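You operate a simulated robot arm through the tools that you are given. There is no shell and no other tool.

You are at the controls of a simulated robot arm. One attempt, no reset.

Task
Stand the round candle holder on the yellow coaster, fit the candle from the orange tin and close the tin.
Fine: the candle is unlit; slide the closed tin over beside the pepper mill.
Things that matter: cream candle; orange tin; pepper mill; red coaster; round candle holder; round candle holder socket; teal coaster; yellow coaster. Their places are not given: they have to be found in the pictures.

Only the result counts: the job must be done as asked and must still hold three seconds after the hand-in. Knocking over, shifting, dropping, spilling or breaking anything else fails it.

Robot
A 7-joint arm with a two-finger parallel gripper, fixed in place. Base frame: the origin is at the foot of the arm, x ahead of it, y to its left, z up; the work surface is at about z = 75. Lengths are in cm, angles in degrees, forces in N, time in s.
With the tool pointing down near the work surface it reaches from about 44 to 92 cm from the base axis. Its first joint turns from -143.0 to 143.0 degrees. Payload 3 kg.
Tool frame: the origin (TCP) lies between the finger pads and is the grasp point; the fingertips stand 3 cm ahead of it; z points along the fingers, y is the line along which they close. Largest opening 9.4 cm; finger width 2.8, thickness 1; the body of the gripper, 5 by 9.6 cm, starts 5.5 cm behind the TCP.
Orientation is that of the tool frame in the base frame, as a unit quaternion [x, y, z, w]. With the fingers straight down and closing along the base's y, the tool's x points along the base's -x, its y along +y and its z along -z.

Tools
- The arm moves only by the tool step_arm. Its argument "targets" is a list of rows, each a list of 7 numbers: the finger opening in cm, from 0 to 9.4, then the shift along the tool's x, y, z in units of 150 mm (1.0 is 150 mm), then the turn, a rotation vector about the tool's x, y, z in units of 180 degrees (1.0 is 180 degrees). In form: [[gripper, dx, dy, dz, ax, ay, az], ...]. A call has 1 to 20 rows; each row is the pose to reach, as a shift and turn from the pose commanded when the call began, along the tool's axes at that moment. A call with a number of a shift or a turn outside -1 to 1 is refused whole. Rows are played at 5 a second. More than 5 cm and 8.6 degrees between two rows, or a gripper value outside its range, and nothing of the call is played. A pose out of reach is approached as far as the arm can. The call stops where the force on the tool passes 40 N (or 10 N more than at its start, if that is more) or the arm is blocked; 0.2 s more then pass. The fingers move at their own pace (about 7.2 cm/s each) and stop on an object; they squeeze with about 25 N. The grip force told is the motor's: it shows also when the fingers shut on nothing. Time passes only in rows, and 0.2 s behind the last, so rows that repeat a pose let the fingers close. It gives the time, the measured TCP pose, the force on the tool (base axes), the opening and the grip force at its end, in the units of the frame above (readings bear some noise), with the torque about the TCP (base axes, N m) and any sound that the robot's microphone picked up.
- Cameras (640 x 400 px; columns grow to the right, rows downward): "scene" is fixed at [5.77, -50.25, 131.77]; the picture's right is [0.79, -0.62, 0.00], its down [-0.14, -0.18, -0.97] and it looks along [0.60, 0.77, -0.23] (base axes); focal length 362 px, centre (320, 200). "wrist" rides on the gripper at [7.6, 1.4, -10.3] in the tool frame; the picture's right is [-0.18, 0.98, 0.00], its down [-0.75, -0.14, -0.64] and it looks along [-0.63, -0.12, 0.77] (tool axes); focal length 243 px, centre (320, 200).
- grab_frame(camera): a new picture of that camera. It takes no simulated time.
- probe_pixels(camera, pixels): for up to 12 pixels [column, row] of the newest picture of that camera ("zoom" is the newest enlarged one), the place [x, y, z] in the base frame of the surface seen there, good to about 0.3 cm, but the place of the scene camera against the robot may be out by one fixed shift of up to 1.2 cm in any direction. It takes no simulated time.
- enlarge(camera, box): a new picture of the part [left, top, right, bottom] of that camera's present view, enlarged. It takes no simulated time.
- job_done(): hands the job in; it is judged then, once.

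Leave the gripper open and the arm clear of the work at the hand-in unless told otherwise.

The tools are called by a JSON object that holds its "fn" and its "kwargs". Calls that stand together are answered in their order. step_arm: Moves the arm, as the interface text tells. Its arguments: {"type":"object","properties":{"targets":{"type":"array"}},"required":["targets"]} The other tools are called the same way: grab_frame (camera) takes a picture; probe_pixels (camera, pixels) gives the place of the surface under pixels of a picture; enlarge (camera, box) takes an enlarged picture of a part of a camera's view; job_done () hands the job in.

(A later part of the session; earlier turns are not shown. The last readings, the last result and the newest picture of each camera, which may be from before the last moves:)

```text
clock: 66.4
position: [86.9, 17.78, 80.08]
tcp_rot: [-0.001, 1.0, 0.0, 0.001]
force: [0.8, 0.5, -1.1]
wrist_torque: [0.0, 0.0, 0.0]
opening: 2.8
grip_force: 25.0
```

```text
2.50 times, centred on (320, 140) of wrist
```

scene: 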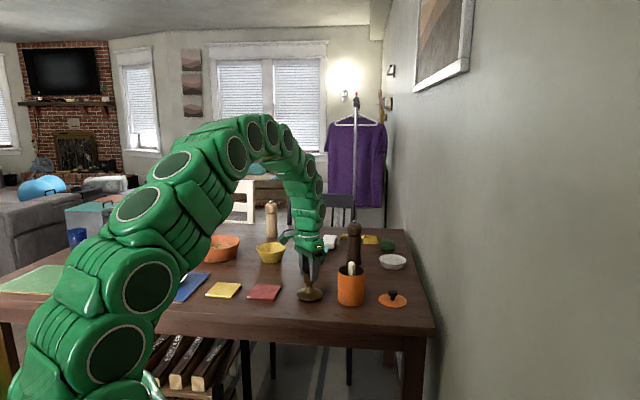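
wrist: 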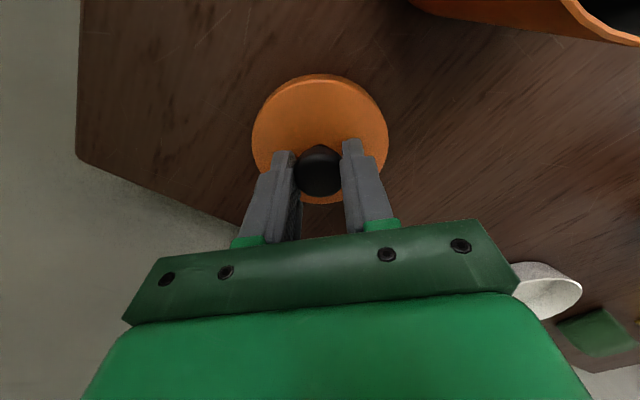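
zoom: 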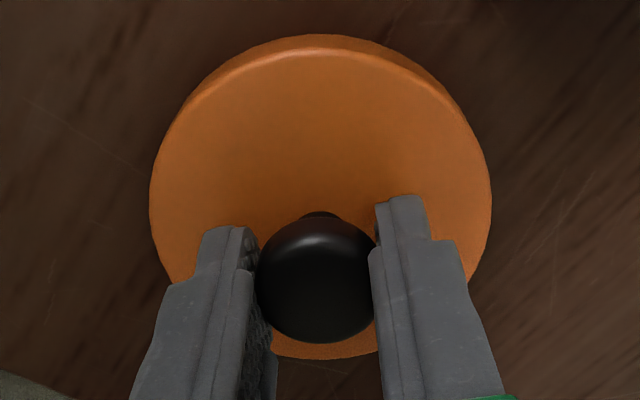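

The lid is a cap about 1 cm thick and hangs level from its knob. I'll raise it 13.5 cm, then carry it over the tin.

{"fn": "step_arm", "kwargs": {"targets": [[1.5, 0, 0, -0.05, 0, 0, 0], [1.5, 0, 0, -0.13, 0, 0, 0], [1.5, 0, 0, -0.23, 0, 0, 0], [1.5, 0, 0, -0.34, 0, 0, 0], [1.5, 0, 0, -0.45, 0, 0, 0], [1.5, 0, 0, -0.56, 0, 0, 0], [1.5, 0, 0, -0.67, 0, 0, 0], [1.5, 0, 0, -0.77, 0, 0, 0], [1.5, 0, 0, -0.85, 0, 0, 0], [1.5, 0, 0, -0.9, 0, 0, 0], [1.5, 0, 0, -0.9, 0, 0, 0]]}}

{"fn": "step_arm", "kwargs": {"targets": [[1.5, 0.03, 0.03, 0, 0, 0, 0], [1.5, 0.08, 0.08, 0, 0, 0, 0], [1.5, 0.15, 0.14, 0, 0, 0, 0], [1.5, 0.23, 0.21, 0, 0, 0, 0], [1.5, 0.31, 0.28, 0, 0, 0, 0], [1.5, 0.39, 0.35, 0, 0, 0, 0], [1.5, 0.47, 0.42, 0, 0, 0, 0], [1.5, 0.55, 0.49, 0, 0, 0, 0], [1.5, 0.61, 0.54, 0, 0, 0, 0], [1.5, 0.645, 0.563, 0, 0, 0, 0], [1.5, 0.645, 0.563, 0, 0, 0, 0], [1.5, 0.645, 0.563, 0, 0, 0, 0]]}}

{"fn": "grab_frame", "kwargs": {"camera": "wrist"}}

{"fn": "enlarge", "kwargs": {"camera": "scene", "box": [320, 230, 385, 315]}}

```text
clock: 68.8
position: [86.8, 17.88, 93.65]
tcp_rot: [0.0, 1.0, 0.0, 0.0]
force: [0.3, -0.3, -0.7]
wrist_torque: [0.01, 0.01, 0.0]
opening: 2.81
grip_force: 25.2
```

```text
clock: 71.4
position: [77.16, 26.4, 93.61]
tcp_rot: [0.0, 1.0, 0.0, 0.0]
force: [-0.5, -0.5, 0.1]
wrist_torque: [0.01, 0.03, -0.02]
opening: 2.79
grip_force: 25.2
```

```text
taken
```

wrist: 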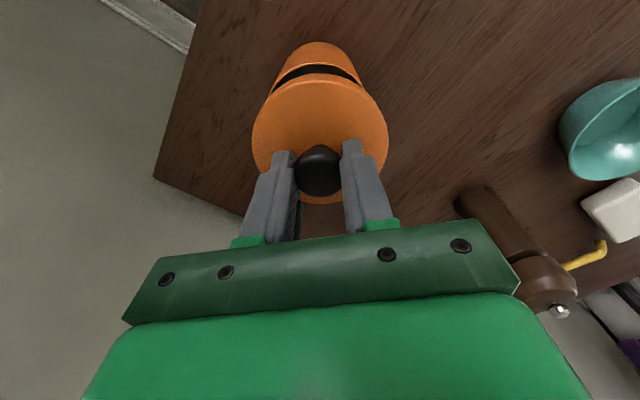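

```text
4.71 times, centred on (352, 272) of scene
```

zoom: 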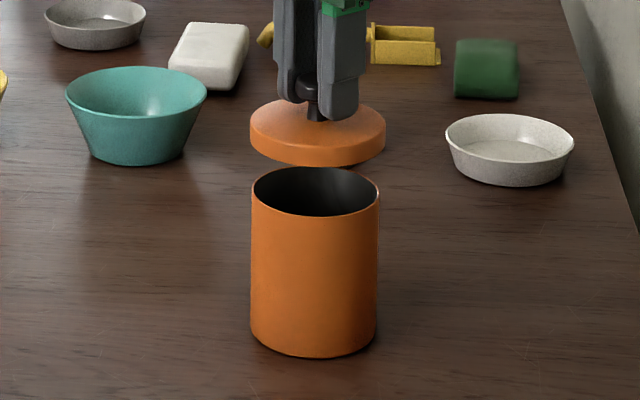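

The lid hovers over the tin. I'll check its centre and the rim with wrist probes.

{"fn": "enlarge", "kwargs": {"camera": "wrist", "box": [240, 30, 400, 210]}}

```text
2.22 times, centred on (320, 120) of wrist
```

zoom: 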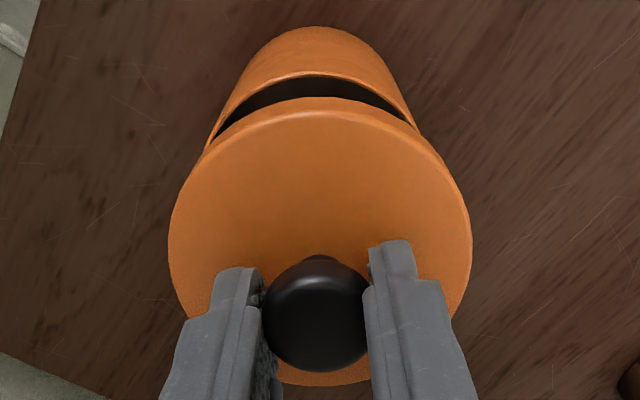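

{"fn": "probe_pixels", "kwargs": {"camera": "zoom", "pixels": [[172, 240], [469, 240], [315, 112], [318, 384], [190, 180], [440, 170], [312, 77], [240, 98], [380, 92], [212, 140], [416, 125], [320, 100]]}}

```text
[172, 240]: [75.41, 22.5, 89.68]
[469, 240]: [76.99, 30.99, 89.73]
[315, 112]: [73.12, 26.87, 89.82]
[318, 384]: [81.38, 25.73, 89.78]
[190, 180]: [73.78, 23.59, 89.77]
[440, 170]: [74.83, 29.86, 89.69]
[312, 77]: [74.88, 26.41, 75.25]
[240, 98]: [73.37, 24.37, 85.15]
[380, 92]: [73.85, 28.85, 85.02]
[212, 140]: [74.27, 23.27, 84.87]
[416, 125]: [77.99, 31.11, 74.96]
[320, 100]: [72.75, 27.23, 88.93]
```

Lid and tin are within about 0.3 cm of each other. I'll lower 2.7 cm so the parallax shrinks, then compare again.

{"fn": "step_arm", "kwargs": {"targets": [[1.5, 0, 0, 0.04, 0, 0, 0], [1.5, 0, 0, 0.09, 0, 0, 0], [1.5, 0, 0, 0.14, 0, 0, 0], [1.5, 0, 0, 0.18, 0, 0, 0], [1.5, 0, 0, 0.18, 0, 0, 0], [1.5, 0, 0, 0.18, 0, 0, 0]]}}

{"fn": "enlarge", "kwargs": {"camera": "wrist", "box": [240, 50, 400, 210]}}

{"fn": "enlarge", "kwargs": {"camera": "scene", "box": [325, 250, 380, 310]}}

```text
clock: 72.8
position: [77.28, 26.31, 90.95]
tcp_rot: [-0.001, 1.0, 0.0, 0.0]
force: [-0.3, -0.2, -0.4]
wrist_torque: [0.03, 0.01, 0.02]
opening: 2.78
grip_force: 25.2
```

```text
2.50 times, centred on (320, 130) of wrist
```

zoom: 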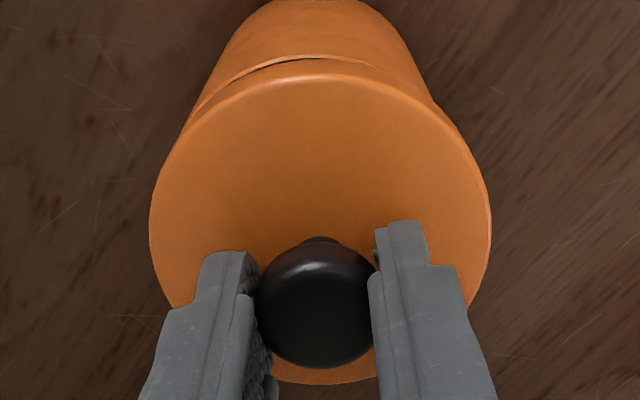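

```text
6.67 times, centred on (352, 280) of scene
```

zoom: 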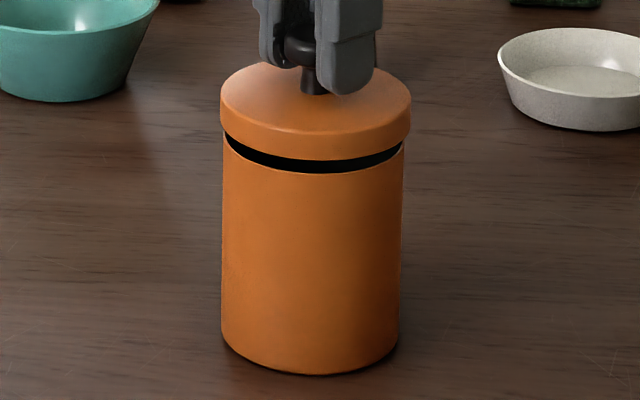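

{"fn": "enlarge", "kwargs": {"camera": "wrist", "box": [270, 50, 370, 110]}}

```text
6.40 times, centred on (320, 80) of wrist
```

zoom: 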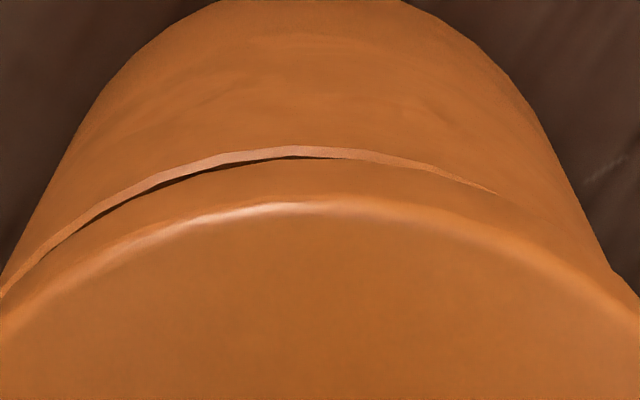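

{"fn": "probe_pixels", "kwargs": {"camera": "zoom", "pixels": [[300, 151], [200, 163], [100, 206], [40, 245], [420, 167], [480, 187], [320, 175], [320, 206], [150, 222], [490, 222], [60, 270], [590, 262]]}}

{"fn": "probe_pixels", "kwargs": {"camera": "wrist", "pixels": [[262, 140], [378, 140], [260, 150], [380, 150], [383, 145], [384, 155], [318, 202]]}}

```text
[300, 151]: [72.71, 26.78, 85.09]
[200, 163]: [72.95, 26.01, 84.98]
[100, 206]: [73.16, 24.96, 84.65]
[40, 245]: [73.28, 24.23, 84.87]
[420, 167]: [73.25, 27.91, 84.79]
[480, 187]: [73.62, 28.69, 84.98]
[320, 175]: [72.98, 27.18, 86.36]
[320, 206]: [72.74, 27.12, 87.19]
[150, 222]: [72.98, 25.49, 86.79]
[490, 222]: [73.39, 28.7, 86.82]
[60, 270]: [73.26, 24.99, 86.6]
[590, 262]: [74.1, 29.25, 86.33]
```

```text
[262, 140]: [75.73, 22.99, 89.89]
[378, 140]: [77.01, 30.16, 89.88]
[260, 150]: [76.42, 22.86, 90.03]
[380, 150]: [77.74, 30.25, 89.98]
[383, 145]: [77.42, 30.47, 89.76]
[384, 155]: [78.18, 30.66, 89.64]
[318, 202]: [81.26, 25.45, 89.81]
```

The rim centre fits to about (77.0, 26.3) and the lid to about (77.1, 26.5). I'll shift by (-0.15, -0.23) cm and lower 1 cm, then check.

{"fn": "step_arm", "kwargs": {"targets": [[1.5, 0.01, -0.015, 0, 0, 0, 0], [1.5, 0.01, -0.015, 0.02, 0, 0, 0], [1.5, 0.01, -0.015, 0.04, 0, 0, 0], [1.5, 0.01, -0.015, 0.06, 0, 0, 0], [1.5, 0.01, -0.015, 0.06, 0, 0, 0], [1.5, 0.01, -0.015, 0.06, 0, 0, 0]]}}

{"fn": "enlarge", "kwargs": {"camera": "wrist", "box": [270, 50, 370, 110]}}

{"fn": "enlarge", "kwargs": {"camera": "scene", "box": [325, 250, 380, 310]}}

```text
clock: 74.2
position: [76.99, 26.15, 89.79]
tcp_rot: [0.001, 1.0, 0.0, 0.0]
force: [-0.5, 0.1, -0.5]
wrist_torque: [0.0, 0.01, 0.0]
opening: 2.77
grip_force: 25.4
```

```text
6.40 times, centred on (320, 80) of wrist
```

zoom: 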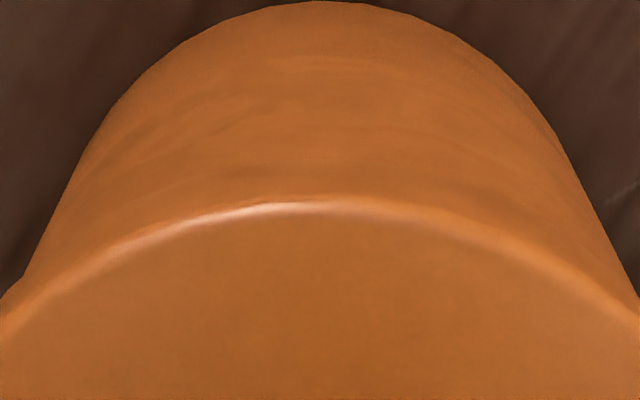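

```text
6.67 times, centred on (352, 280) of scene
```

zoom: 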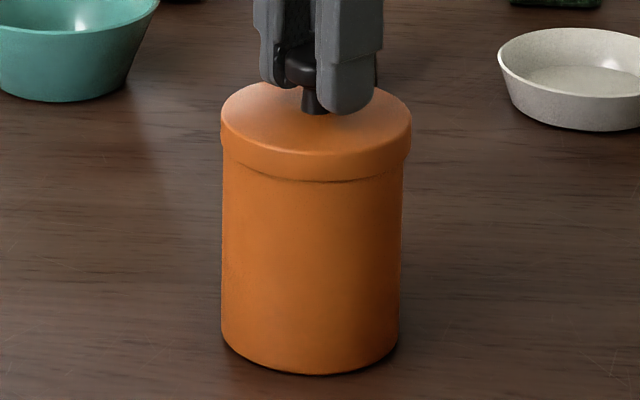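

The lid's rim now overlaps the tin evenly and no force shows. I'll lower in small steps until it seats.

{"fn": "step_arm", "kwargs": {"targets": [[1.5, 0, 0, 0.006, 0, 0, 0], [1.5, 0, 0, 0.012, 0, 0, 0], [1.5, 0, 0, 0.018, 0, 0, 0], [1.5, 0, 0, 0.024, 0, 0, 0], [1.5, 0, 0, 0.03, 0, 0, 0], [1.5, 0, 0, 0.036, 0, 0, 0], [1.5, 0, 0, 0.036, 0, 0, 0]]}}

{"fn": "enlarge", "kwargs": {"camera": "scene", "box": [325, 250, 380, 310]}}

```text
clock: 75.8
position: [77.0, 26.06, 89.34]
tcp_rot: [0.0, 1.0, 0.0, 0.0]
force: [0.2, 0.1, -0.2]
wrist_torque: [-0.02, 0.05, -0.01]
opening: 2.76
grip_force: 25.2
```

```text
6.67 times, centred on (352, 280) of scene
```

zoom: 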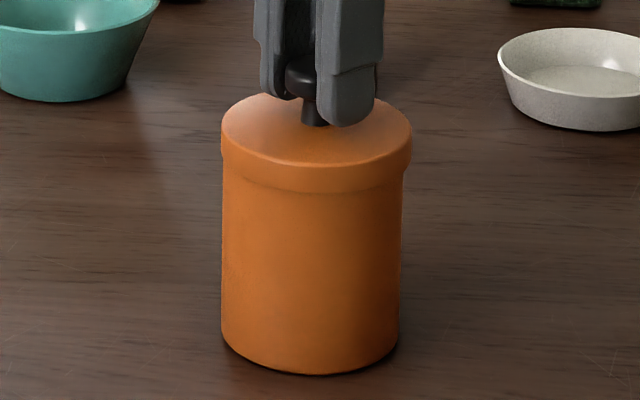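

{"fn": "step_arm", "kwargs": {"targets": [[1.5, 0, 0, 0.005, 0, 0, 0], [1.5, 0, 0, 0.01, 0, 0, 0], [1.5, 0, 0, 0.015, 0, 0, 0], [1.5, 0, 0, 0.02, 0, 0, 0], [1.5, 0, 0, 0.02, 0, 0, 0]]}}

```text
clock: 77.0
position: [77.08, 26.14, 89.05]
tcp_rot: [0.0, 1.0, 0.001, 0.0]
force: [-0.4, -0.2, 0.4]
wrist_torque: [-0.01, 0.01, -0.02]
opening: 2.73
grip_force: 24.7
```

No force yet, but the grip opening is shrinking slightly, from 2.80 to 2.73. I'll look before going on.

{"fn": "enlarge", "kwargs": {"camera": "scene", "box": [325, 250, 380, 310]}}

{"fn": "enlarge", "kwargs": {"camera": "wrist", "box": [240, 50, 400, 210]}}

{"fn": "probe_pixels", "kwargs": {"camera": "zoom", "pixels": [[315, 100], [315, 150], [200, 180], [450, 180], [315, 320], [315, 290]]}}

```text
6.67 times, centred on (352, 280) of scene
```

zoom: 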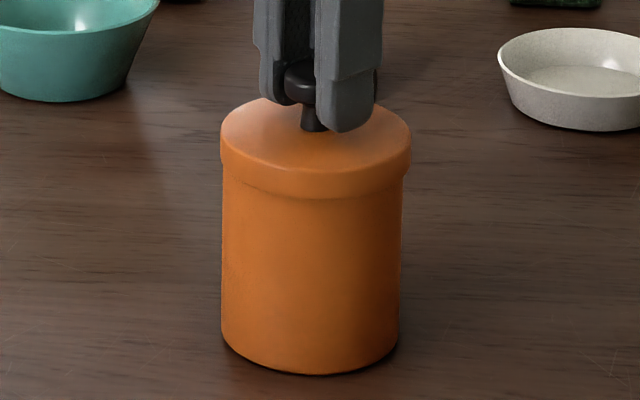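

```text
2.50 times, centred on (320, 130) of wrist
```

zoom: 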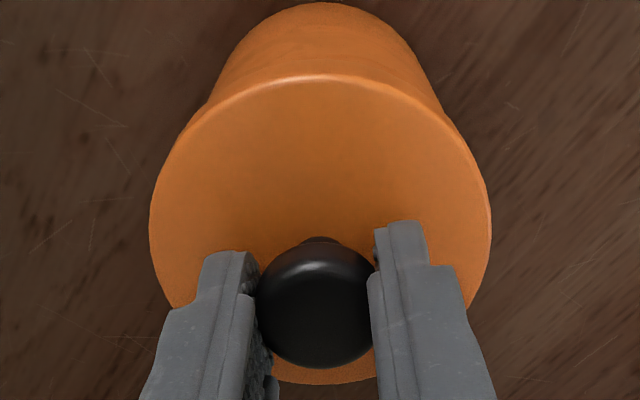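

```text
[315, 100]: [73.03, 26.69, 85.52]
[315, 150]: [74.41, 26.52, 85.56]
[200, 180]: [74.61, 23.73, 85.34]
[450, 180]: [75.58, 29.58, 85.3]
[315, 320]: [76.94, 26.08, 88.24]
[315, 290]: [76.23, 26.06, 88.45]
```

The lid top reads z≈85.4 and the knob hasn't moved in the grip, so it's nearly seated. I'll lower a few more 0.05 cm steps.

{"fn": "step_arm", "kwargs": {"targets": [[1.5, 0, 0, 0.004, 0, 0, 0], [1.5, 0, 0, 0.008, 0, 0, 0], [1.5, 0, 0, 0.008, 0, 0, 0]]}}

```text
clock: 77.8
position: [76.99, 26.11, 89.07]
tcp_rot: [-0.002, 1.0, 0.001, 0.0]
force: [-3.9, 5.2, 15.8]
wrist_torque: [0.18, 0.24, -0.11]
opening: 2.74
grip_force: 24.6
heard: snap
```

A snap was heard with 15.8 N upward force, perhaps the lid clicking on. I'll look before moving.

{"fn": "enlarge", "kwargs": {"camera": "scene", "box": [325, 250, 380, 310]}}

{"fn": "grab_frame", "kwargs": {"camera": "scene"}}

{"fn": "enlarge", "kwargs": {"camera": "wrist", "box": [240, 50, 400, 210]}}

{"fn": "probe_pixels", "kwargs": {"camera": "zoom", "pixels": [[315, 100], [315, 150], [200, 180], [450, 180], [315, 320], [180, 260], [480, 240]]}}

```text
6.67 times, centred on (352, 280) of scene
```

zoom: 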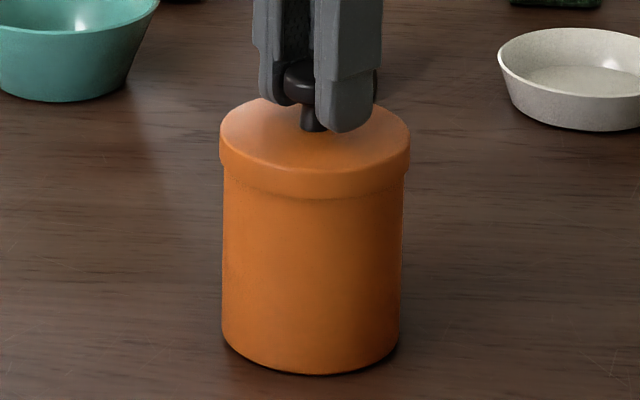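

```text
taken
```

scene: 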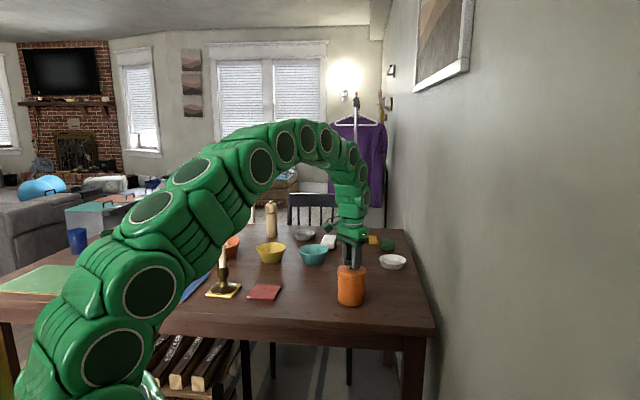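

```text
2.50 times, centred on (320, 130) of wrist
```

zoom: 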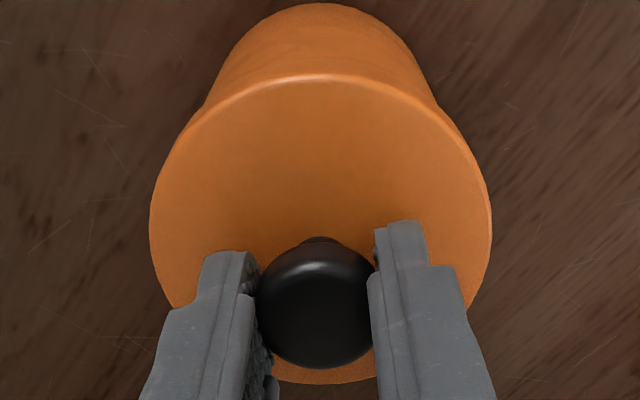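

```text
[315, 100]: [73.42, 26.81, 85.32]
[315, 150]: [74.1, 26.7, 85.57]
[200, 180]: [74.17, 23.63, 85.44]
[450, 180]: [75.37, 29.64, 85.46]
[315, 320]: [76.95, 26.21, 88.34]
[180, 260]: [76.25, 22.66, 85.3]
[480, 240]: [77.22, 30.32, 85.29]
```

The lid sits level and flush, top at z≈85.4 all round, so the snap was the lid clicking onto the tin. Nothing else moved. I'll release the knob and rise a little.

{"fn": "step_arm", "kwargs": {"targets": [[1.5, 0.002, 0.005, -0.004, 0, 0, 0], [1.5, 0.002, 0.005, -0.006, 0, 0, 0], [3.2, 0.002, 0.005, -0.006, 0, 0, 0], [4.0, 0.002, 0.005, -0.006, 0, 0, 0], [5.0, 0.002, 0.005, -0.006, 0, 0, 0], [5.0, 0.002, 0.005, -0.006, 0, 0, 0]]}}

{"fn": "step_arm", "kwargs": {"targets": [[5.0, 0, 0, -0.05, 0, 0, 0], [5.0, 0, 0, -0.15, 0, 0, 0], [5.0, 0, 0, -0.3, 0, 0, 0], [5.0, 0, 0, -0.5, 0, 0, 0], [5.0, 0, 0, -0.7, 0, 0, 0], [5.0, 0, 0, -0.8, 0, 0, 0], [5.0, 0, 0, -0.8, 0, 0, 0]]}}

{"fn": "grab_frame", "kwargs": {"camera": "wrist"}}

{"fn": "enlarge", "kwargs": {"camera": "scene", "box": [290, 225, 420, 320]}}

```text
clock: 79.2
position: [76.97, 26.13, 88.94]
tcp_rot: [0.001, 1.0, 0.001, 0.001]
force: [-0.2, 0.3, 0.6]
wrist_torque: [0.0, -0.01, 0.02]
opening: 4.99
grip_force: 0.1
```

```text
clock: 80.8
position: [77.13, 26.17, 101.05]
tcp_rot: [-0.001, 1.0, 0.0, -0.001]
force: [0.2, 0.3, 0.1]
wrist_torque: [0.0, -0.02, 0.03]
opening: 5.01
grip_force: 0.1
```

```text
taken
```

wrist: 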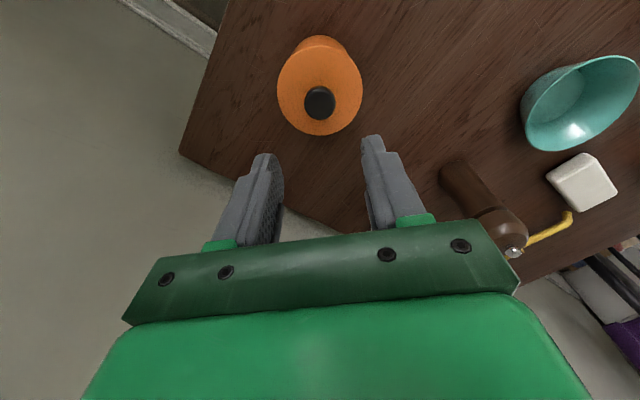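

```text
4.21 times, centred on (355, 272) of scene
```

zoom: 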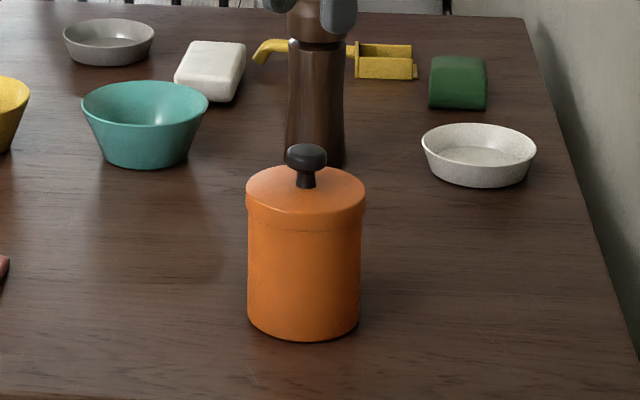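

The tin is closed and upright, and the hand is clear. I'll probe the neighbours of the push path in the scene picture: dish, mill base, bowl, soap and tin.

{"fn": "grab_frame", "kwargs": {"camera": "scene"}}

{"fn": "probe_pixels", "kwargs": {"camera": "scene", "pixels": [[393, 268], [380, 260], [406, 262], [354, 263], [314, 262], [328, 248], [350, 300], [350, 275], [371, 240], [388, 248]]}}

{"fn": "probe_pixels", "kwargs": {"camera": "wrist", "pixels": [[320, 104], [280, 85], [360, 85], [320, 50], [320, 133], [455, 170], [441, 178], [475, 165], [460, 165], [514, 252], [548, 148], [560, 100]]}}

```text
taken
```

scene: 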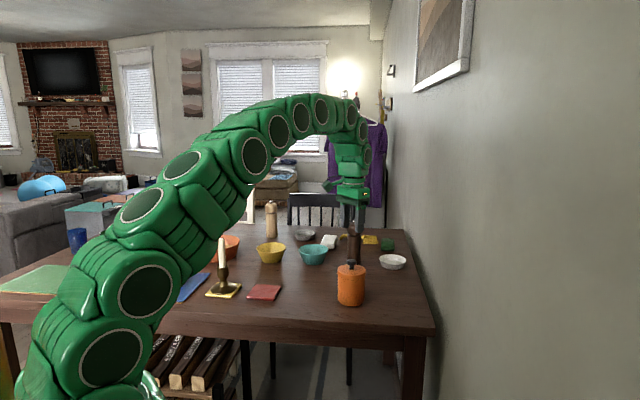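

```text
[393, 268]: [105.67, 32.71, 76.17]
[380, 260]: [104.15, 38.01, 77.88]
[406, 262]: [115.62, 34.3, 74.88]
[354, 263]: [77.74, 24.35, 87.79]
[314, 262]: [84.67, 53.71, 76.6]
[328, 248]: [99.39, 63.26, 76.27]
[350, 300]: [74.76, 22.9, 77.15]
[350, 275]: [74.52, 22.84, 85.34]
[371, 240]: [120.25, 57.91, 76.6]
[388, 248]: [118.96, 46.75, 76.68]
```

```text
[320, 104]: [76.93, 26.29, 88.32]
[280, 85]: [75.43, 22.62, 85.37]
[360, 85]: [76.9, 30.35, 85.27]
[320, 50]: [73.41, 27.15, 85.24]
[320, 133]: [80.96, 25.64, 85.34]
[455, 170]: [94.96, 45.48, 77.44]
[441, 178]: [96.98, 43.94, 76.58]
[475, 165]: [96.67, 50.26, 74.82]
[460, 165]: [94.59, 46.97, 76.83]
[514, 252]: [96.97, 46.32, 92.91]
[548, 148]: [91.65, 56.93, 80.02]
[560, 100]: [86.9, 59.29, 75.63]
```

The mill axis is about (97.1, 46.4), radius 2.5 cm. The tin is at (77.0, 26.3), so the push runs at 45° toward the mill. The dish and bowl are well off that line. I'll turn the hand 45° up high while moving behind the tin to (71, 20.3).

{"fn": "step_arm", "kwargs": {"targets": [[5.0, 0.05, -0.05, 0, 0, 0, -0.04], [5.0, 0.11, -0.11, 0, 0, 0, -0.08], [5.0, 0.17, -0.17, 0, 0, 0, -0.12], [5.0, 0.23, -0.23, 0, 0, 0, -0.16], [5.0, 0.29, -0.29, 0, 0, 0, -0.2], [5.0, 0.35, -0.34, 0, 0, 0, -0.24], [5.0, 0.407, -0.391, 0, 0, 0, -0.25], [5.0, 0.407, -0.391, 0, 0, 0, -0.25]]}}

{"fn": "grab_frame", "kwargs": {"camera": "wrist"}}

```text
clock: 82.6
position: [70.82, 20.19, 101.0]
tcp_rot: [-0.383, 0.924, 0.0, 0.0]
force: [0.2, -0.4, 0.6]
wrist_torque: [-0.01, -0.02, -0.03]
opening: 5.0
grip_force: 0.1
```

```text
taken
```

wrist: 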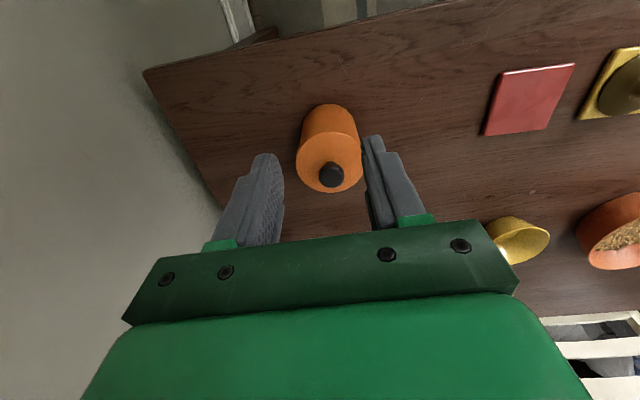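

The hand is turned so that forward points at the mill, with the tin ahead at (330,150). I'll lower 15 cm behind the tin, then tilt the fingers 25° forward.

{"fn": "step_arm", "kwargs": {"targets": [[5.0, 0, 0, 0.25, 0, 0, 0], [5.0, 0, 0, 0.5, 0, 0, 0], [5.0, 0, 0, 0.75, 0, 0, 0], [5.0, 0, 0, 0.95, 0, 0, 0], [5.0, 0, 0, 1.0, 0, 0, 0], [5.0, 0, 0, 1.0, 0, 0, 0]]}}

{"fn": "step_arm", "kwargs": {"targets": [[5.0, 0, 0, 0, 0, -0.04, 0], [5.0, 0, 0, 0, 0, -0.08, 0], [5.0, 0, 0, 0, 0, -0.12, 0], [5.0, 0, 0, 0, 0, -0.139, 0], [5.0, 0, 0, 0, 0, -0.139, 0]]}}

{"fn": "grab_frame", "kwargs": {"camera": "wrist"}}

{"fn": "enlarge", "kwargs": {"camera": "scene", "box": [290, 200, 430, 320]}}

```text
clock: 84.0
position: [70.97, 20.15, 86.01]
tcp_rot: [-0.383, 0.924, 0.001, 0.0]
force: [0.6, 0.2, 0.0]
wrist_torque: [0.0, -0.01, -0.01]
opening: 5.03
grip_force: 0.0
```

```text
clock: 85.2
position: [70.96, 20.29, 86.06]
tcp_rot: [-0.375, 0.902, 0.083, 0.2]
force: [0.3, -0.7, 0.6]
wrist_torque: [-0.04, 0.01, 0.06]
opening: 4.99
grip_force: 0.1
```

```text
taken
```

wrist: 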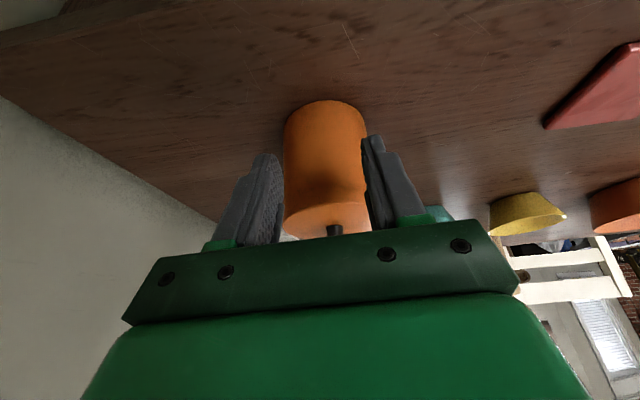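

```text
3.33 times, centred on (360, 260) of scene
```

zoom: 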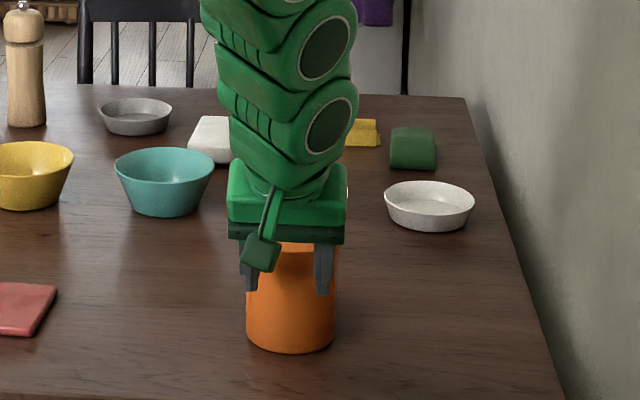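

The fingers now point forward and down at 25°. I'll lower to TCP z≈79.3, with the fingertips about 1 cm above the table behind the tin.

{"fn": "step_arm", "kwargs": {"targets": [[5.0, 0.05, 0, 0.107, 0, 0, 0], [5.0, 0.1, 0, 0.2144, 0, 0, 0], [5.0, 0.15, 0, 0.3216, 0, 0, 0], [5.0, 0.18, 0, 0.386, 0, 0, 0], [5.0, 0.1905, 0, 0.4084, 0, 0, 0], [5.0, 0.1905, 0, 0.4084, 0, 0, 0]]}}

{"fn": "grab_frame", "kwargs": {"camera": "wrist"}}

{"fn": "enlarge", "kwargs": {"camera": "scene", "box": [300, 220, 400, 320]}}

```text
clock: 86.6
position: [70.97, 20.28, 79.44]
tcp_rot: [-0.374, 0.902, 0.083, 0.2]
force: [-0.2, 0.3, 0.2]
wrist_torque: [-0.05, 0.02, -0.01]
opening: 4.97
grip_force: 0.0
```

```text
taken
```

wrist: 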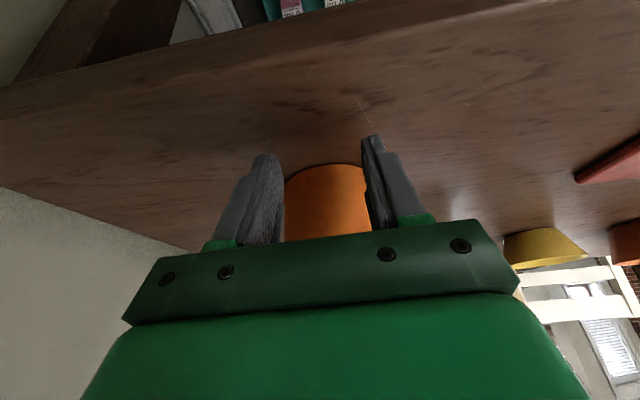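

```text
4.00 times, centred on (350, 270) of scene
```

zoom: 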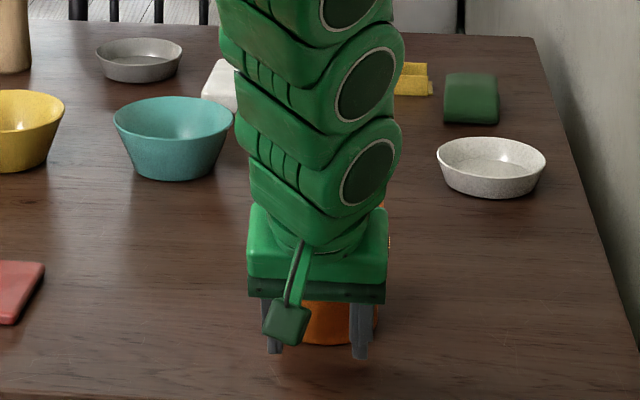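

The fingertips straddle the tin's near side in the wrist view. I'll push forward 6 cm along the line to the mill, slowly, and then check how the tin rides.

{"fn": "step_arm", "kwargs": {"targets": [[5.0, -0.03625, 0, 0.0169, 0, 0, 0], [5.0, -0.0725, 0, 0.0338, 0, 0, 0], [5.0, -0.10875, 0, 0.0507, 0, 0, 0], [5.0, -0.145, 0, 0.0676, 0, 0, 0], [5.0, -0.18125, 0, 0.0845, 0, 0, 0], [5.0, -0.2175, 0, 0.1014, 0, 0, 0], [5.0, -0.25375, 0, 0.1183, 0, 0, 0], [5.0, -0.29, 0, 0.1352, 0, 0, 0], [5.0, -0.32625, 0, 0.1521, 0, 0, 0], [5.0, -0.3625, 0, 0.169, 0, 0, 0], [5.0, -0.3625, 0, 0.169, 0, 0, 0]]}}

{"fn": "grab_frame", "kwargs": {"camera": "wrist"}}

{"fn": "enlarge", "kwargs": {"camera": "scene", "box": [300, 220, 400, 320]}}

```text
clock: 89.0
position: [75.16, 24.59, 79.44]
tcp_rot: [-0.374, 0.902, 0.083, 0.2]
force: [-0.6, 0.1, -0.4]
wrist_torque: [-0.03, 0.0, -0.05]
opening: 5.02
grip_force: 0.0
```

```text
taken
```

wrist: 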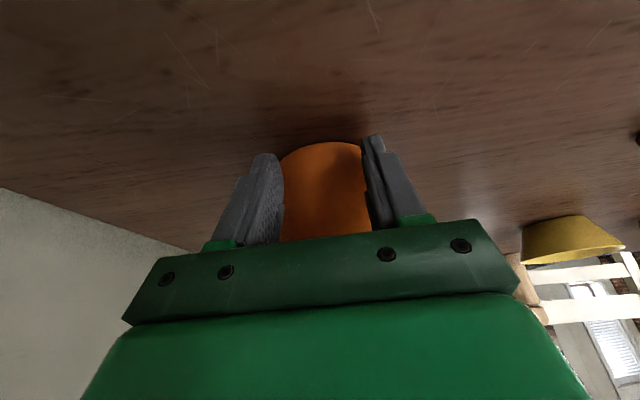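

```text
4.00 times, centred on (350, 270) of scene
```

zoom: 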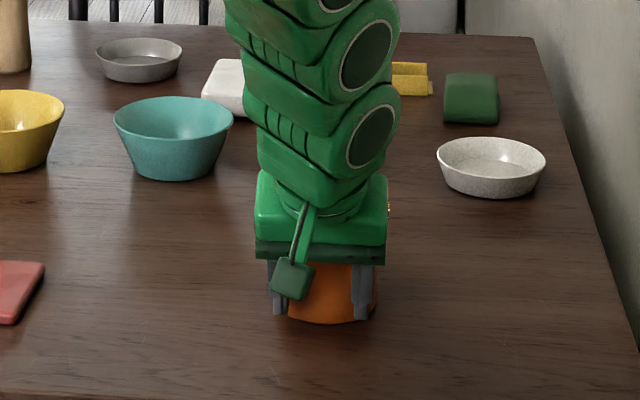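

{"fn": "probe_pixels", "kwargs": {"camera": "wrist", "pixels": [[325, 143], [325, 150], [325, 180], [325, 220], [290, 170], [355, 165], [284, 165], [360, 155], [305, 150], [345, 150]]}}

{"fn": "enlarge", "kwargs": {"camera": "wrist", "box": [230, 110, 430, 250]}}

```text
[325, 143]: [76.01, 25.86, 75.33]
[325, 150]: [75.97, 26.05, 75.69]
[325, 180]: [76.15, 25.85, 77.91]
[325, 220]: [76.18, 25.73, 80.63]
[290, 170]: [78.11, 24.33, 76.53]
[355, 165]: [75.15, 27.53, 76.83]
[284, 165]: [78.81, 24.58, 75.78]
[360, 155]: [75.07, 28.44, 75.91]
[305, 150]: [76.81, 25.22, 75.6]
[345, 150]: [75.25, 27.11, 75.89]
```

```text
2.86 times, centred on (330, 180) of wrist
```

zoom: 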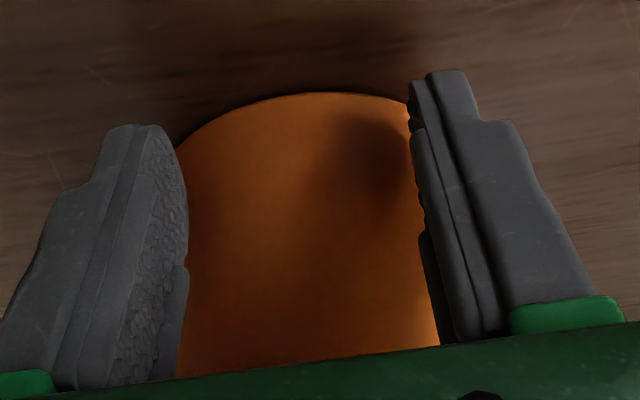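

The tin moved about 2.7 cm and rides between the fingertips, centre now about (78.9, 28.8), with negligible force. I'll push 9 cm more in the same direction.

{"fn": "step_arm", "kwargs": {"targets": [[5.0, -0.03625, 0, 0.0169, 0, 0, 0], [5.0, -0.0725, 0, 0.0338, 0, 0, 0], [5.0, -0.10875, 0, 0.0507, 0, 0, 0], [5.0, -0.145, 0, 0.0676, 0, 0, 0], [5.0, -0.18125, 0, 0.0845, 0, 0, 0], [5.0, -0.2175, 0, 0.1014, 0, 0, 0], [5.0, -0.25375, 0, 0.1183, 0, 0, 0], [5.0, -0.29, 0, 0.1352, 0, 0, 0], [5.0, -0.32625, 0, 0.1521, 0, 0, 0], [5.0, -0.3625, 0, 0.169, 0, 0, 0], [5.0, -0.39875, 0, 0.1859, 0, 0, 0], [5.0, -0.435, 0, 0.2028, 0, 0, 0], [5.0, -0.47125, 0, 0.2197, 0, 0, 0], [5.0, -0.5075, 0, 0.2366, 0, 0, 0], [5.0, -0.54375, 0, 0.2535, 0, 0, 0], [5.0, -0.54375, 0, 0.2535, 0, 0, 0]]}}

{"fn": "grab_frame", "kwargs": {"camera": "wrist"}}

{"fn": "grab_frame", "kwargs": {"camera": "scene"}}

{"fn": "enlarge", "kwargs": {"camera": "scene", "box": [300, 210, 420, 310]}}

```text
clock: 92.4
position: [81.57, 30.85, 79.41]
tcp_rot: [-0.375, 0.901, 0.083, 0.201]
force: [0.1, 0.7, 0.6]
wrist_torque: [0.0, -0.03, 0.01]
opening: 5.02
grip_force: 0.1
```

```text
taken
```

wrist: 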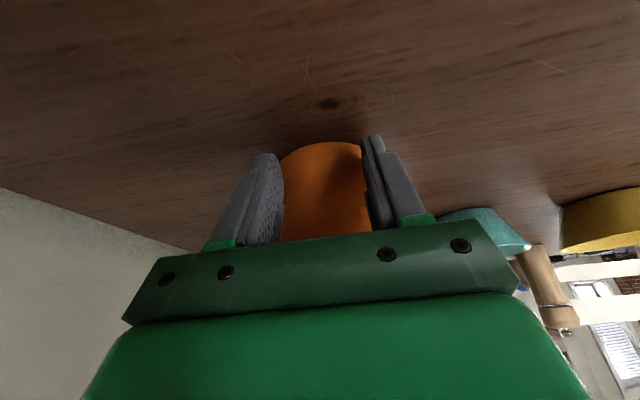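

```text
taken
```

scene: 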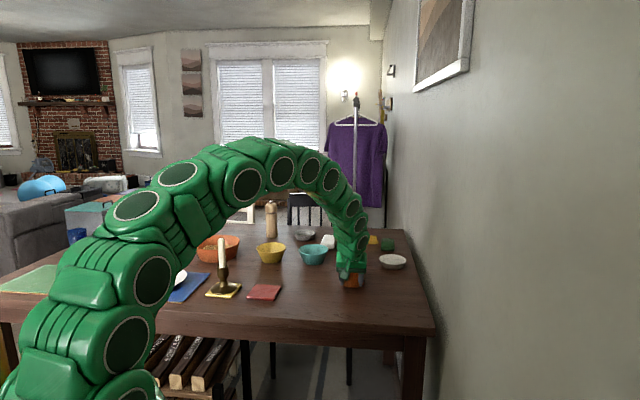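

```text
4.00 times, centred on (360, 260) of scene
```

zoom: 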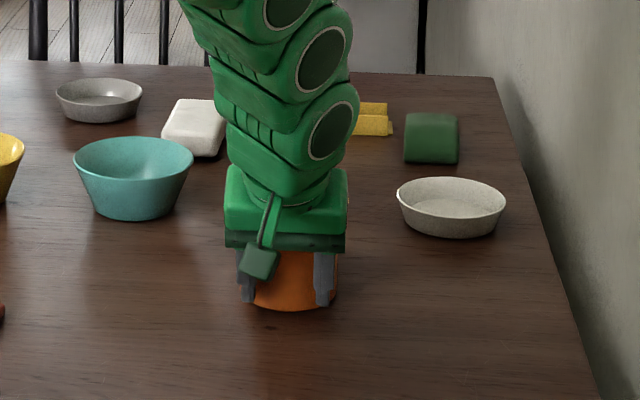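

The tin rides steadily in the same spot of the wrist picture. By dead reckoning it is at about (85.6, 34.9), with 7.7 cm of push left for a gap of about 1.8 cm to the mill. I'll push 5.4 cm more.

{"fn": "step_arm", "kwargs": {"targets": [[5.0, -0.03625, 0, 0.0169, 0, 0, 0], [5.0, -0.0725, 0, 0.0338, 0, 0, 0], [5.0, -0.10875, 0, 0.0507, 0, 0, 0], [5.0, -0.145, 0, 0.0676, 0, 0, 0], [5.0, -0.18125, 0, 0.0845, 0, 0, 0], [5.0, -0.2175, 0, 0.1014, 0, 0, 0], [5.0, -0.25375, 0, 0.1183, 0, 0, 0], [5.0, -0.29, 0, 0.1352, 0, 0, 0], [5.0, -0.32625, 0, 0.1521, 0, 0, 0], [5.0, -0.32625, 0, 0.1521, 0, 0, 0]]}}

{"fn": "grab_frame", "kwargs": {"camera": "wrist"}}

{"fn": "enlarge", "kwargs": {"camera": "scene", "box": [300, 210, 420, 310]}}

```text
clock: 94.6
position: [85.26, 34.76, 79.23]
tcp_rot: [-0.374, 0.902, 0.083, 0.2]
force: [-1.0, -0.1, -0.6]
wrist_torque: [-0.03, 0.05, 0.04]
opening: 5.0
grip_force: 0.1
```

```text
taken
```

wrist: 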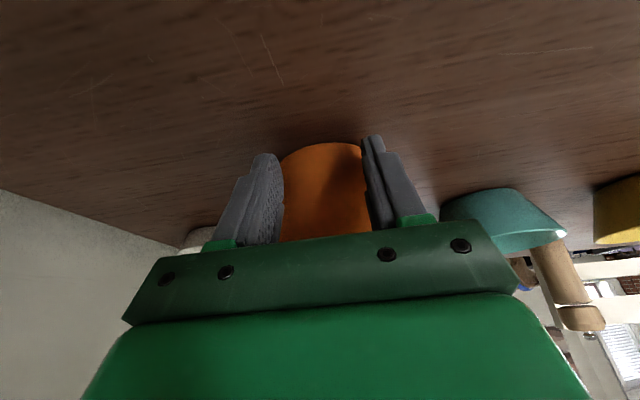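

```text
4.00 times, centred on (360, 260) of scene
```

zoom: 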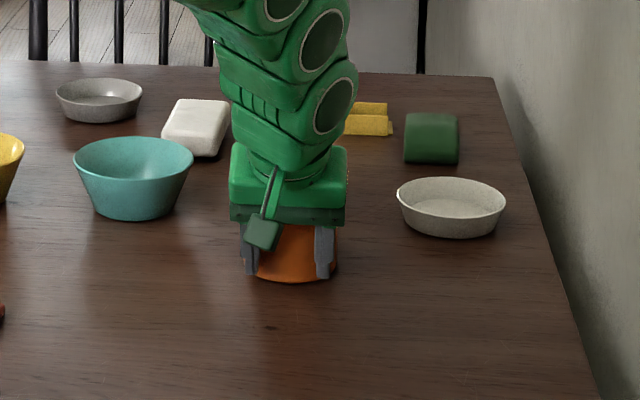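

{"fn": "probe_pixels", "kwargs": {"camera": "wrist", "pixels": [[325, 150], [325, 180], [325, 210], [345, 160], [300, 170], [355, 170], [312, 160], [335, 190]]}}

```text
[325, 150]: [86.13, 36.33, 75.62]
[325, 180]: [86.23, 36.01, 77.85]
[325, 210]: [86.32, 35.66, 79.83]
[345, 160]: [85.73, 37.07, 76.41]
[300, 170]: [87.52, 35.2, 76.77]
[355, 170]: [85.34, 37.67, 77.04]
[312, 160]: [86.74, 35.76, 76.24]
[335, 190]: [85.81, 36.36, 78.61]
```

The tin centre fits to about (89.2, 38.9), which leaves a gap to the mill of about 4 cm. I'll push 2.2 cm more for a final gap of about 1.8 cm.

{"fn": "step_arm", "kwargs": {"targets": [[5.0, -0.03, 0, 0.014, 0, 0, 0], [5.0, -0.06, 0, 0.028, 0, 0, 0], [5.0, -0.09, 0, 0.042, 0, 0, 0], [5.0, -0.115, 0, 0.0536, 0, 0, 0], [5.0, -0.133, 0, 0.062, 0, 0, 0], [5.0, -0.133, 0, 0.062, 0, 0, 0]]}}

{"fn": "grab_frame", "kwargs": {"camera": "wrist"}}

{"fn": "probe_pixels", "kwargs": {"camera": "wrist", "pixels": [[325, 150], [325, 180], [325, 210], [345, 160], [300, 170], [355, 170], [312, 160], [335, 190]]}}

{"fn": "enlarge", "kwargs": {"camera": "scene", "box": [300, 210, 420, 310]}}

```text
clock: 96.0
position: [86.97, 36.41, 79.32]
tcp_rot: [-0.374, 0.902, 0.083, 0.2]
force: [-0.6, -0.6, 0.9]
wrist_torque: [0.0, 0.02, 0.05]
opening: 5.04
grip_force: 0.1
```

```text
taken
```

wrist: 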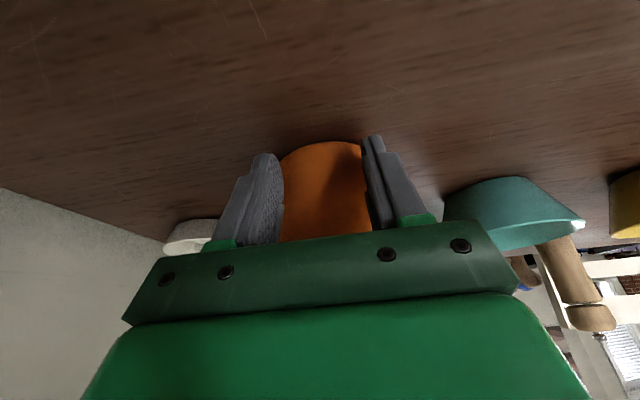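

```text
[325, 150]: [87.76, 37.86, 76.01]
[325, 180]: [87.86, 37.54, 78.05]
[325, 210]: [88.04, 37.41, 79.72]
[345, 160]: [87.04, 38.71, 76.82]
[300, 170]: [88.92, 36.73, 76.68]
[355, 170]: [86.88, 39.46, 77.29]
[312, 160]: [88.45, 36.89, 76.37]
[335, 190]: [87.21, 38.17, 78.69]
```

```text
4.00 times, centred on (360, 260) of scene
```

zoom: 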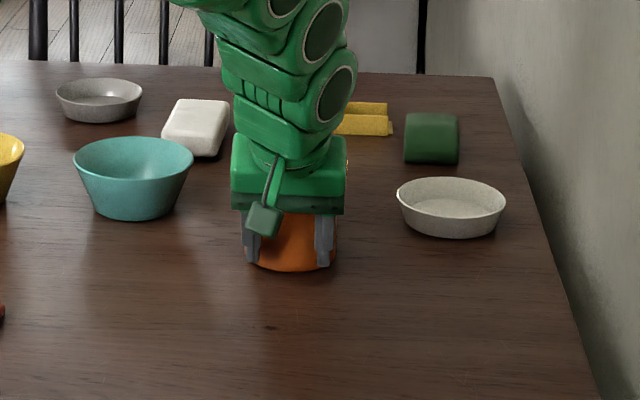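

The tin is at about (90.8, 40.5), with no contact force against the mill. I'll back straight out 8 cm, then rise.

{"fn": "step_arm", "kwargs": {"targets": [[5.0, 0.03, 0, -0.014, 0, 0, 0], [5.0, 0.09, 0, -0.042, 0, 0, 0], [5.0, 0.18, 0, -0.084, 0, 0, 0], [5.0, 0.28, 0, -0.1306, 0, 0, 0], [5.0, 0.38, 0, -0.1773, 0, 0, 0], [5.0, 0.483, 0, -0.2254, 0, 0, 0], [5.0, 0.483, 0, -0.2254, 0, 0, 0]]}}

{"fn": "step_arm", "kwargs": {"targets": [[5.0, -0.1, 0, -0.2, 0, 0, 0], [5.0, -0.2, 0, -0.4, 0, 0, 0], [5.0, -0.3, 0, -0.6, 0, 0, 0], [5.0, -0.4, 0, -0.8, 0, 0, 0], [5.0, -0.45, 0, -0.965, 0, 0, 0], [5.0, -0.45, 0, -0.965, 0, 0, 0]]}}

{"fn": "grab_frame", "kwargs": {"camera": "wrist"}}

{"fn": "grab_frame", "kwargs": {"camera": "scene"}}

{"fn": "enlarge", "kwargs": {"camera": "scene", "box": [300, 210, 420, 310]}}

```text
clock: 97.6
position: [81.22, 30.59, 79.27]
tcp_rot: [-0.374, 0.902, 0.083, 0.2]
force: [-0.7, 1.0, -0.4]
wrist_torque: [0.01, 0.01, 0.02]
opening: 5.01
grip_force: 0.1
```

```text
clock: 99.0
position: [81.32, 30.56, 95.37]
tcp_rot: [-0.373, 0.902, 0.083, 0.199]
force: [0.1, -0.2, 0.1]
wrist_torque: [0.0, -0.01, 0.01]
opening: 5.02
grip_force: 0.0
```

```text
taken
```

wrist: 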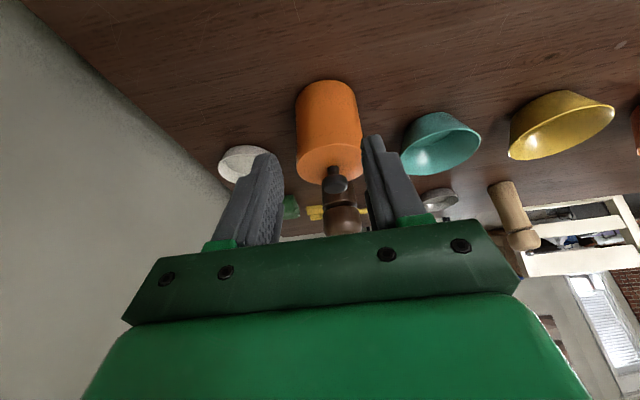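

```text
taken
```

scene: 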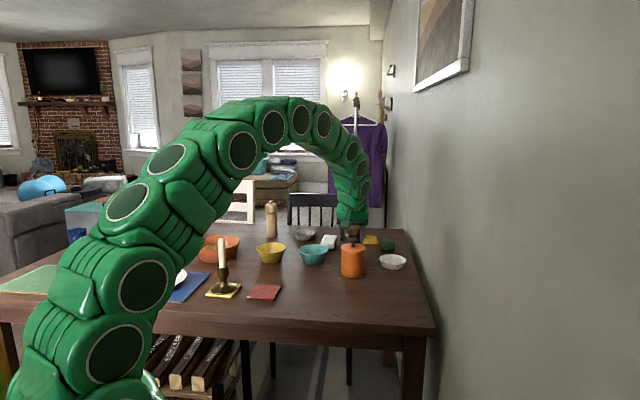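

```text
4.00 times, centred on (360, 260) of scene
```

zoom: 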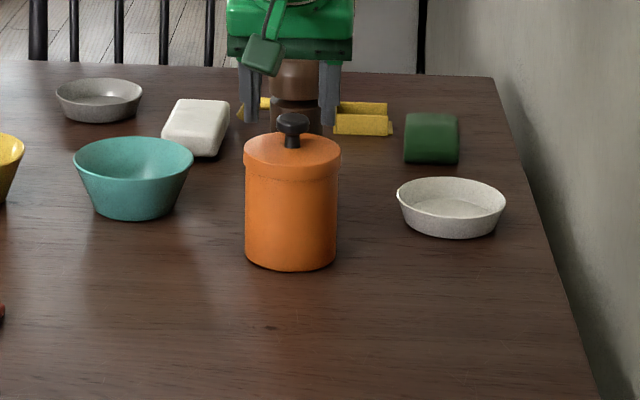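

The tin stands upright with its lid on, in front of the mill. I'll rise further, undo the tilt, and look down at the gap between tin and mill.

{"fn": "step_arm", "kwargs": {"targets": [[5.0, 0.01, 0, -0.17, 0, 0.035, 0], [5.0, 0.02, 0, -0.34, 0, 0.07, 0], [5.0, 0.035, 0, -0.51, 0, 0.105, 0], [5.0, 0.0486, 0, -0.685, 0, 0.139, 0], [5.0, 0.0486, 0, -0.685, 0, 0.139, 0]]}}

{"fn": "grab_frame", "kwargs": {"camera": "wrist"}}

{"fn": "enlarge", "kwargs": {"camera": "scene", "box": [300, 210, 420, 310]}}

{"fn": "enlarge", "kwargs": {"camera": "wrist", "box": [250, 80, 450, 240]}}

```text
clock: 100.2
position: [77.83, 27.06, 104.32]
tcp_rot: [-0.383, 0.924, -0.001, -0.001]
force: [-0.2, 0.5, -0.9]
wrist_torque: [0.03, -0.01, -0.02]
opening: 4.99
grip_force: 0.0
```

```text
taken
```

wrist: 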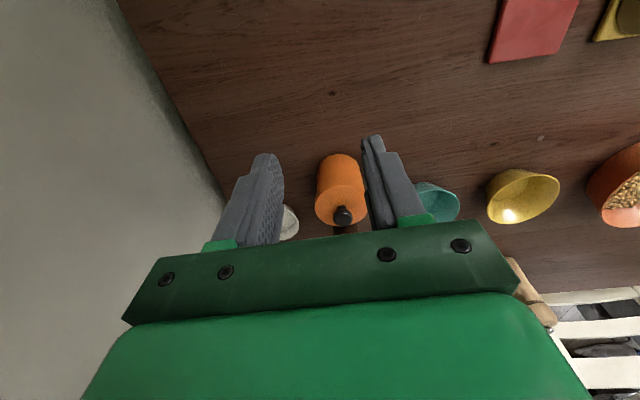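

```text
4.00 times, centred on (360, 260) of scene
```

zoom: 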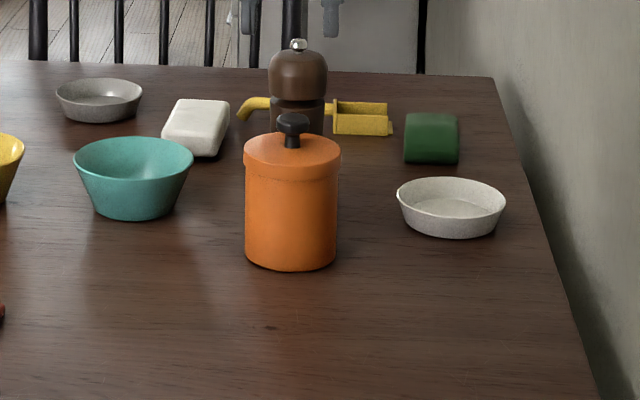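

```text
2.50 times, centred on (350, 160) of wrist
```

zoom: 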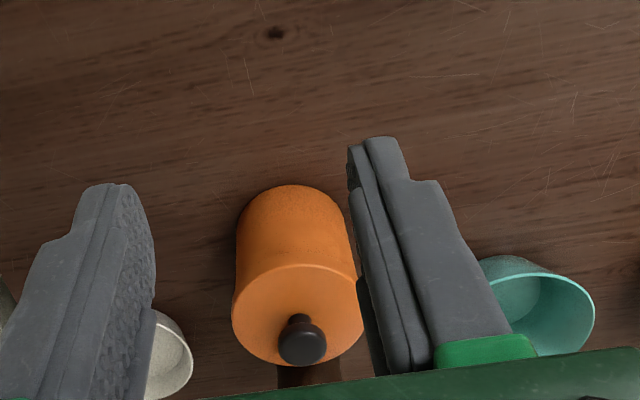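

The mill's silver knob is at the same place in the scene as at the start, (354,221), so it hasn't moved. I'll probe the tin's lid and knob and then move the arm for a final view of the mill.

{"fn": "probe_pixels", "kwargs": {"camera": "zoom", "pixels": [[303, 348], [236, 305], [360, 310], [298, 268], [300, 365], [295, 190], [310, 377]]}}

{"fn": "step_arm", "kwargs": {"targets": [[5.0, -0.2, 0, -0.05, 0, 0, 0], [5.0, -0.4, 0, -0.1, 0, 0, 0], [5.0, -0.5, 0, -0.13, 0, 0, 0], [5.0, -0.5, 0, -0.13, 0, 0, 0]]}}

{"fn": "grab_frame", "kwargs": {"camera": "wrist"}}

{"fn": "enlarge", "kwargs": {"camera": "wrist", "box": [250, 80, 450, 240]}}

```text
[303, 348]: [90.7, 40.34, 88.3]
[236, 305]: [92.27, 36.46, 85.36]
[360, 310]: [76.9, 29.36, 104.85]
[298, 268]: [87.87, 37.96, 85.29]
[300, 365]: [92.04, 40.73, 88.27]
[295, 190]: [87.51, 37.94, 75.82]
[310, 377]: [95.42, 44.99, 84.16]
```

```text
clock: 101.2
position: [81.15, 30.53, 105.35]
tcp_rot: [-0.383, 0.924, 0.0, 0.0]
force: [0.0, 0.2, 0.9]
wrist_torque: [-0.05, 0.0, 0.01]
opening: 5.02
grip_force: 0.1
out of reach, approached as far as the arm can: row 2, 3, 4
```

```text
taken
```

wrist: 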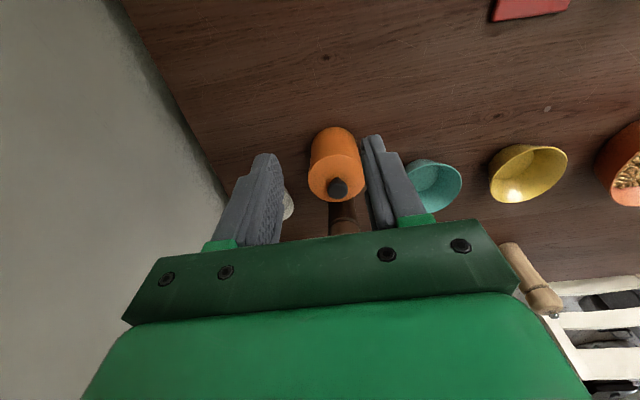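

```text
2.50 times, centred on (350, 160) of wrist
```

zoom: 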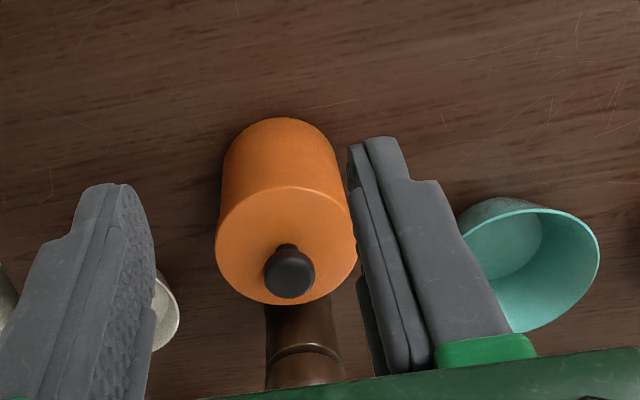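

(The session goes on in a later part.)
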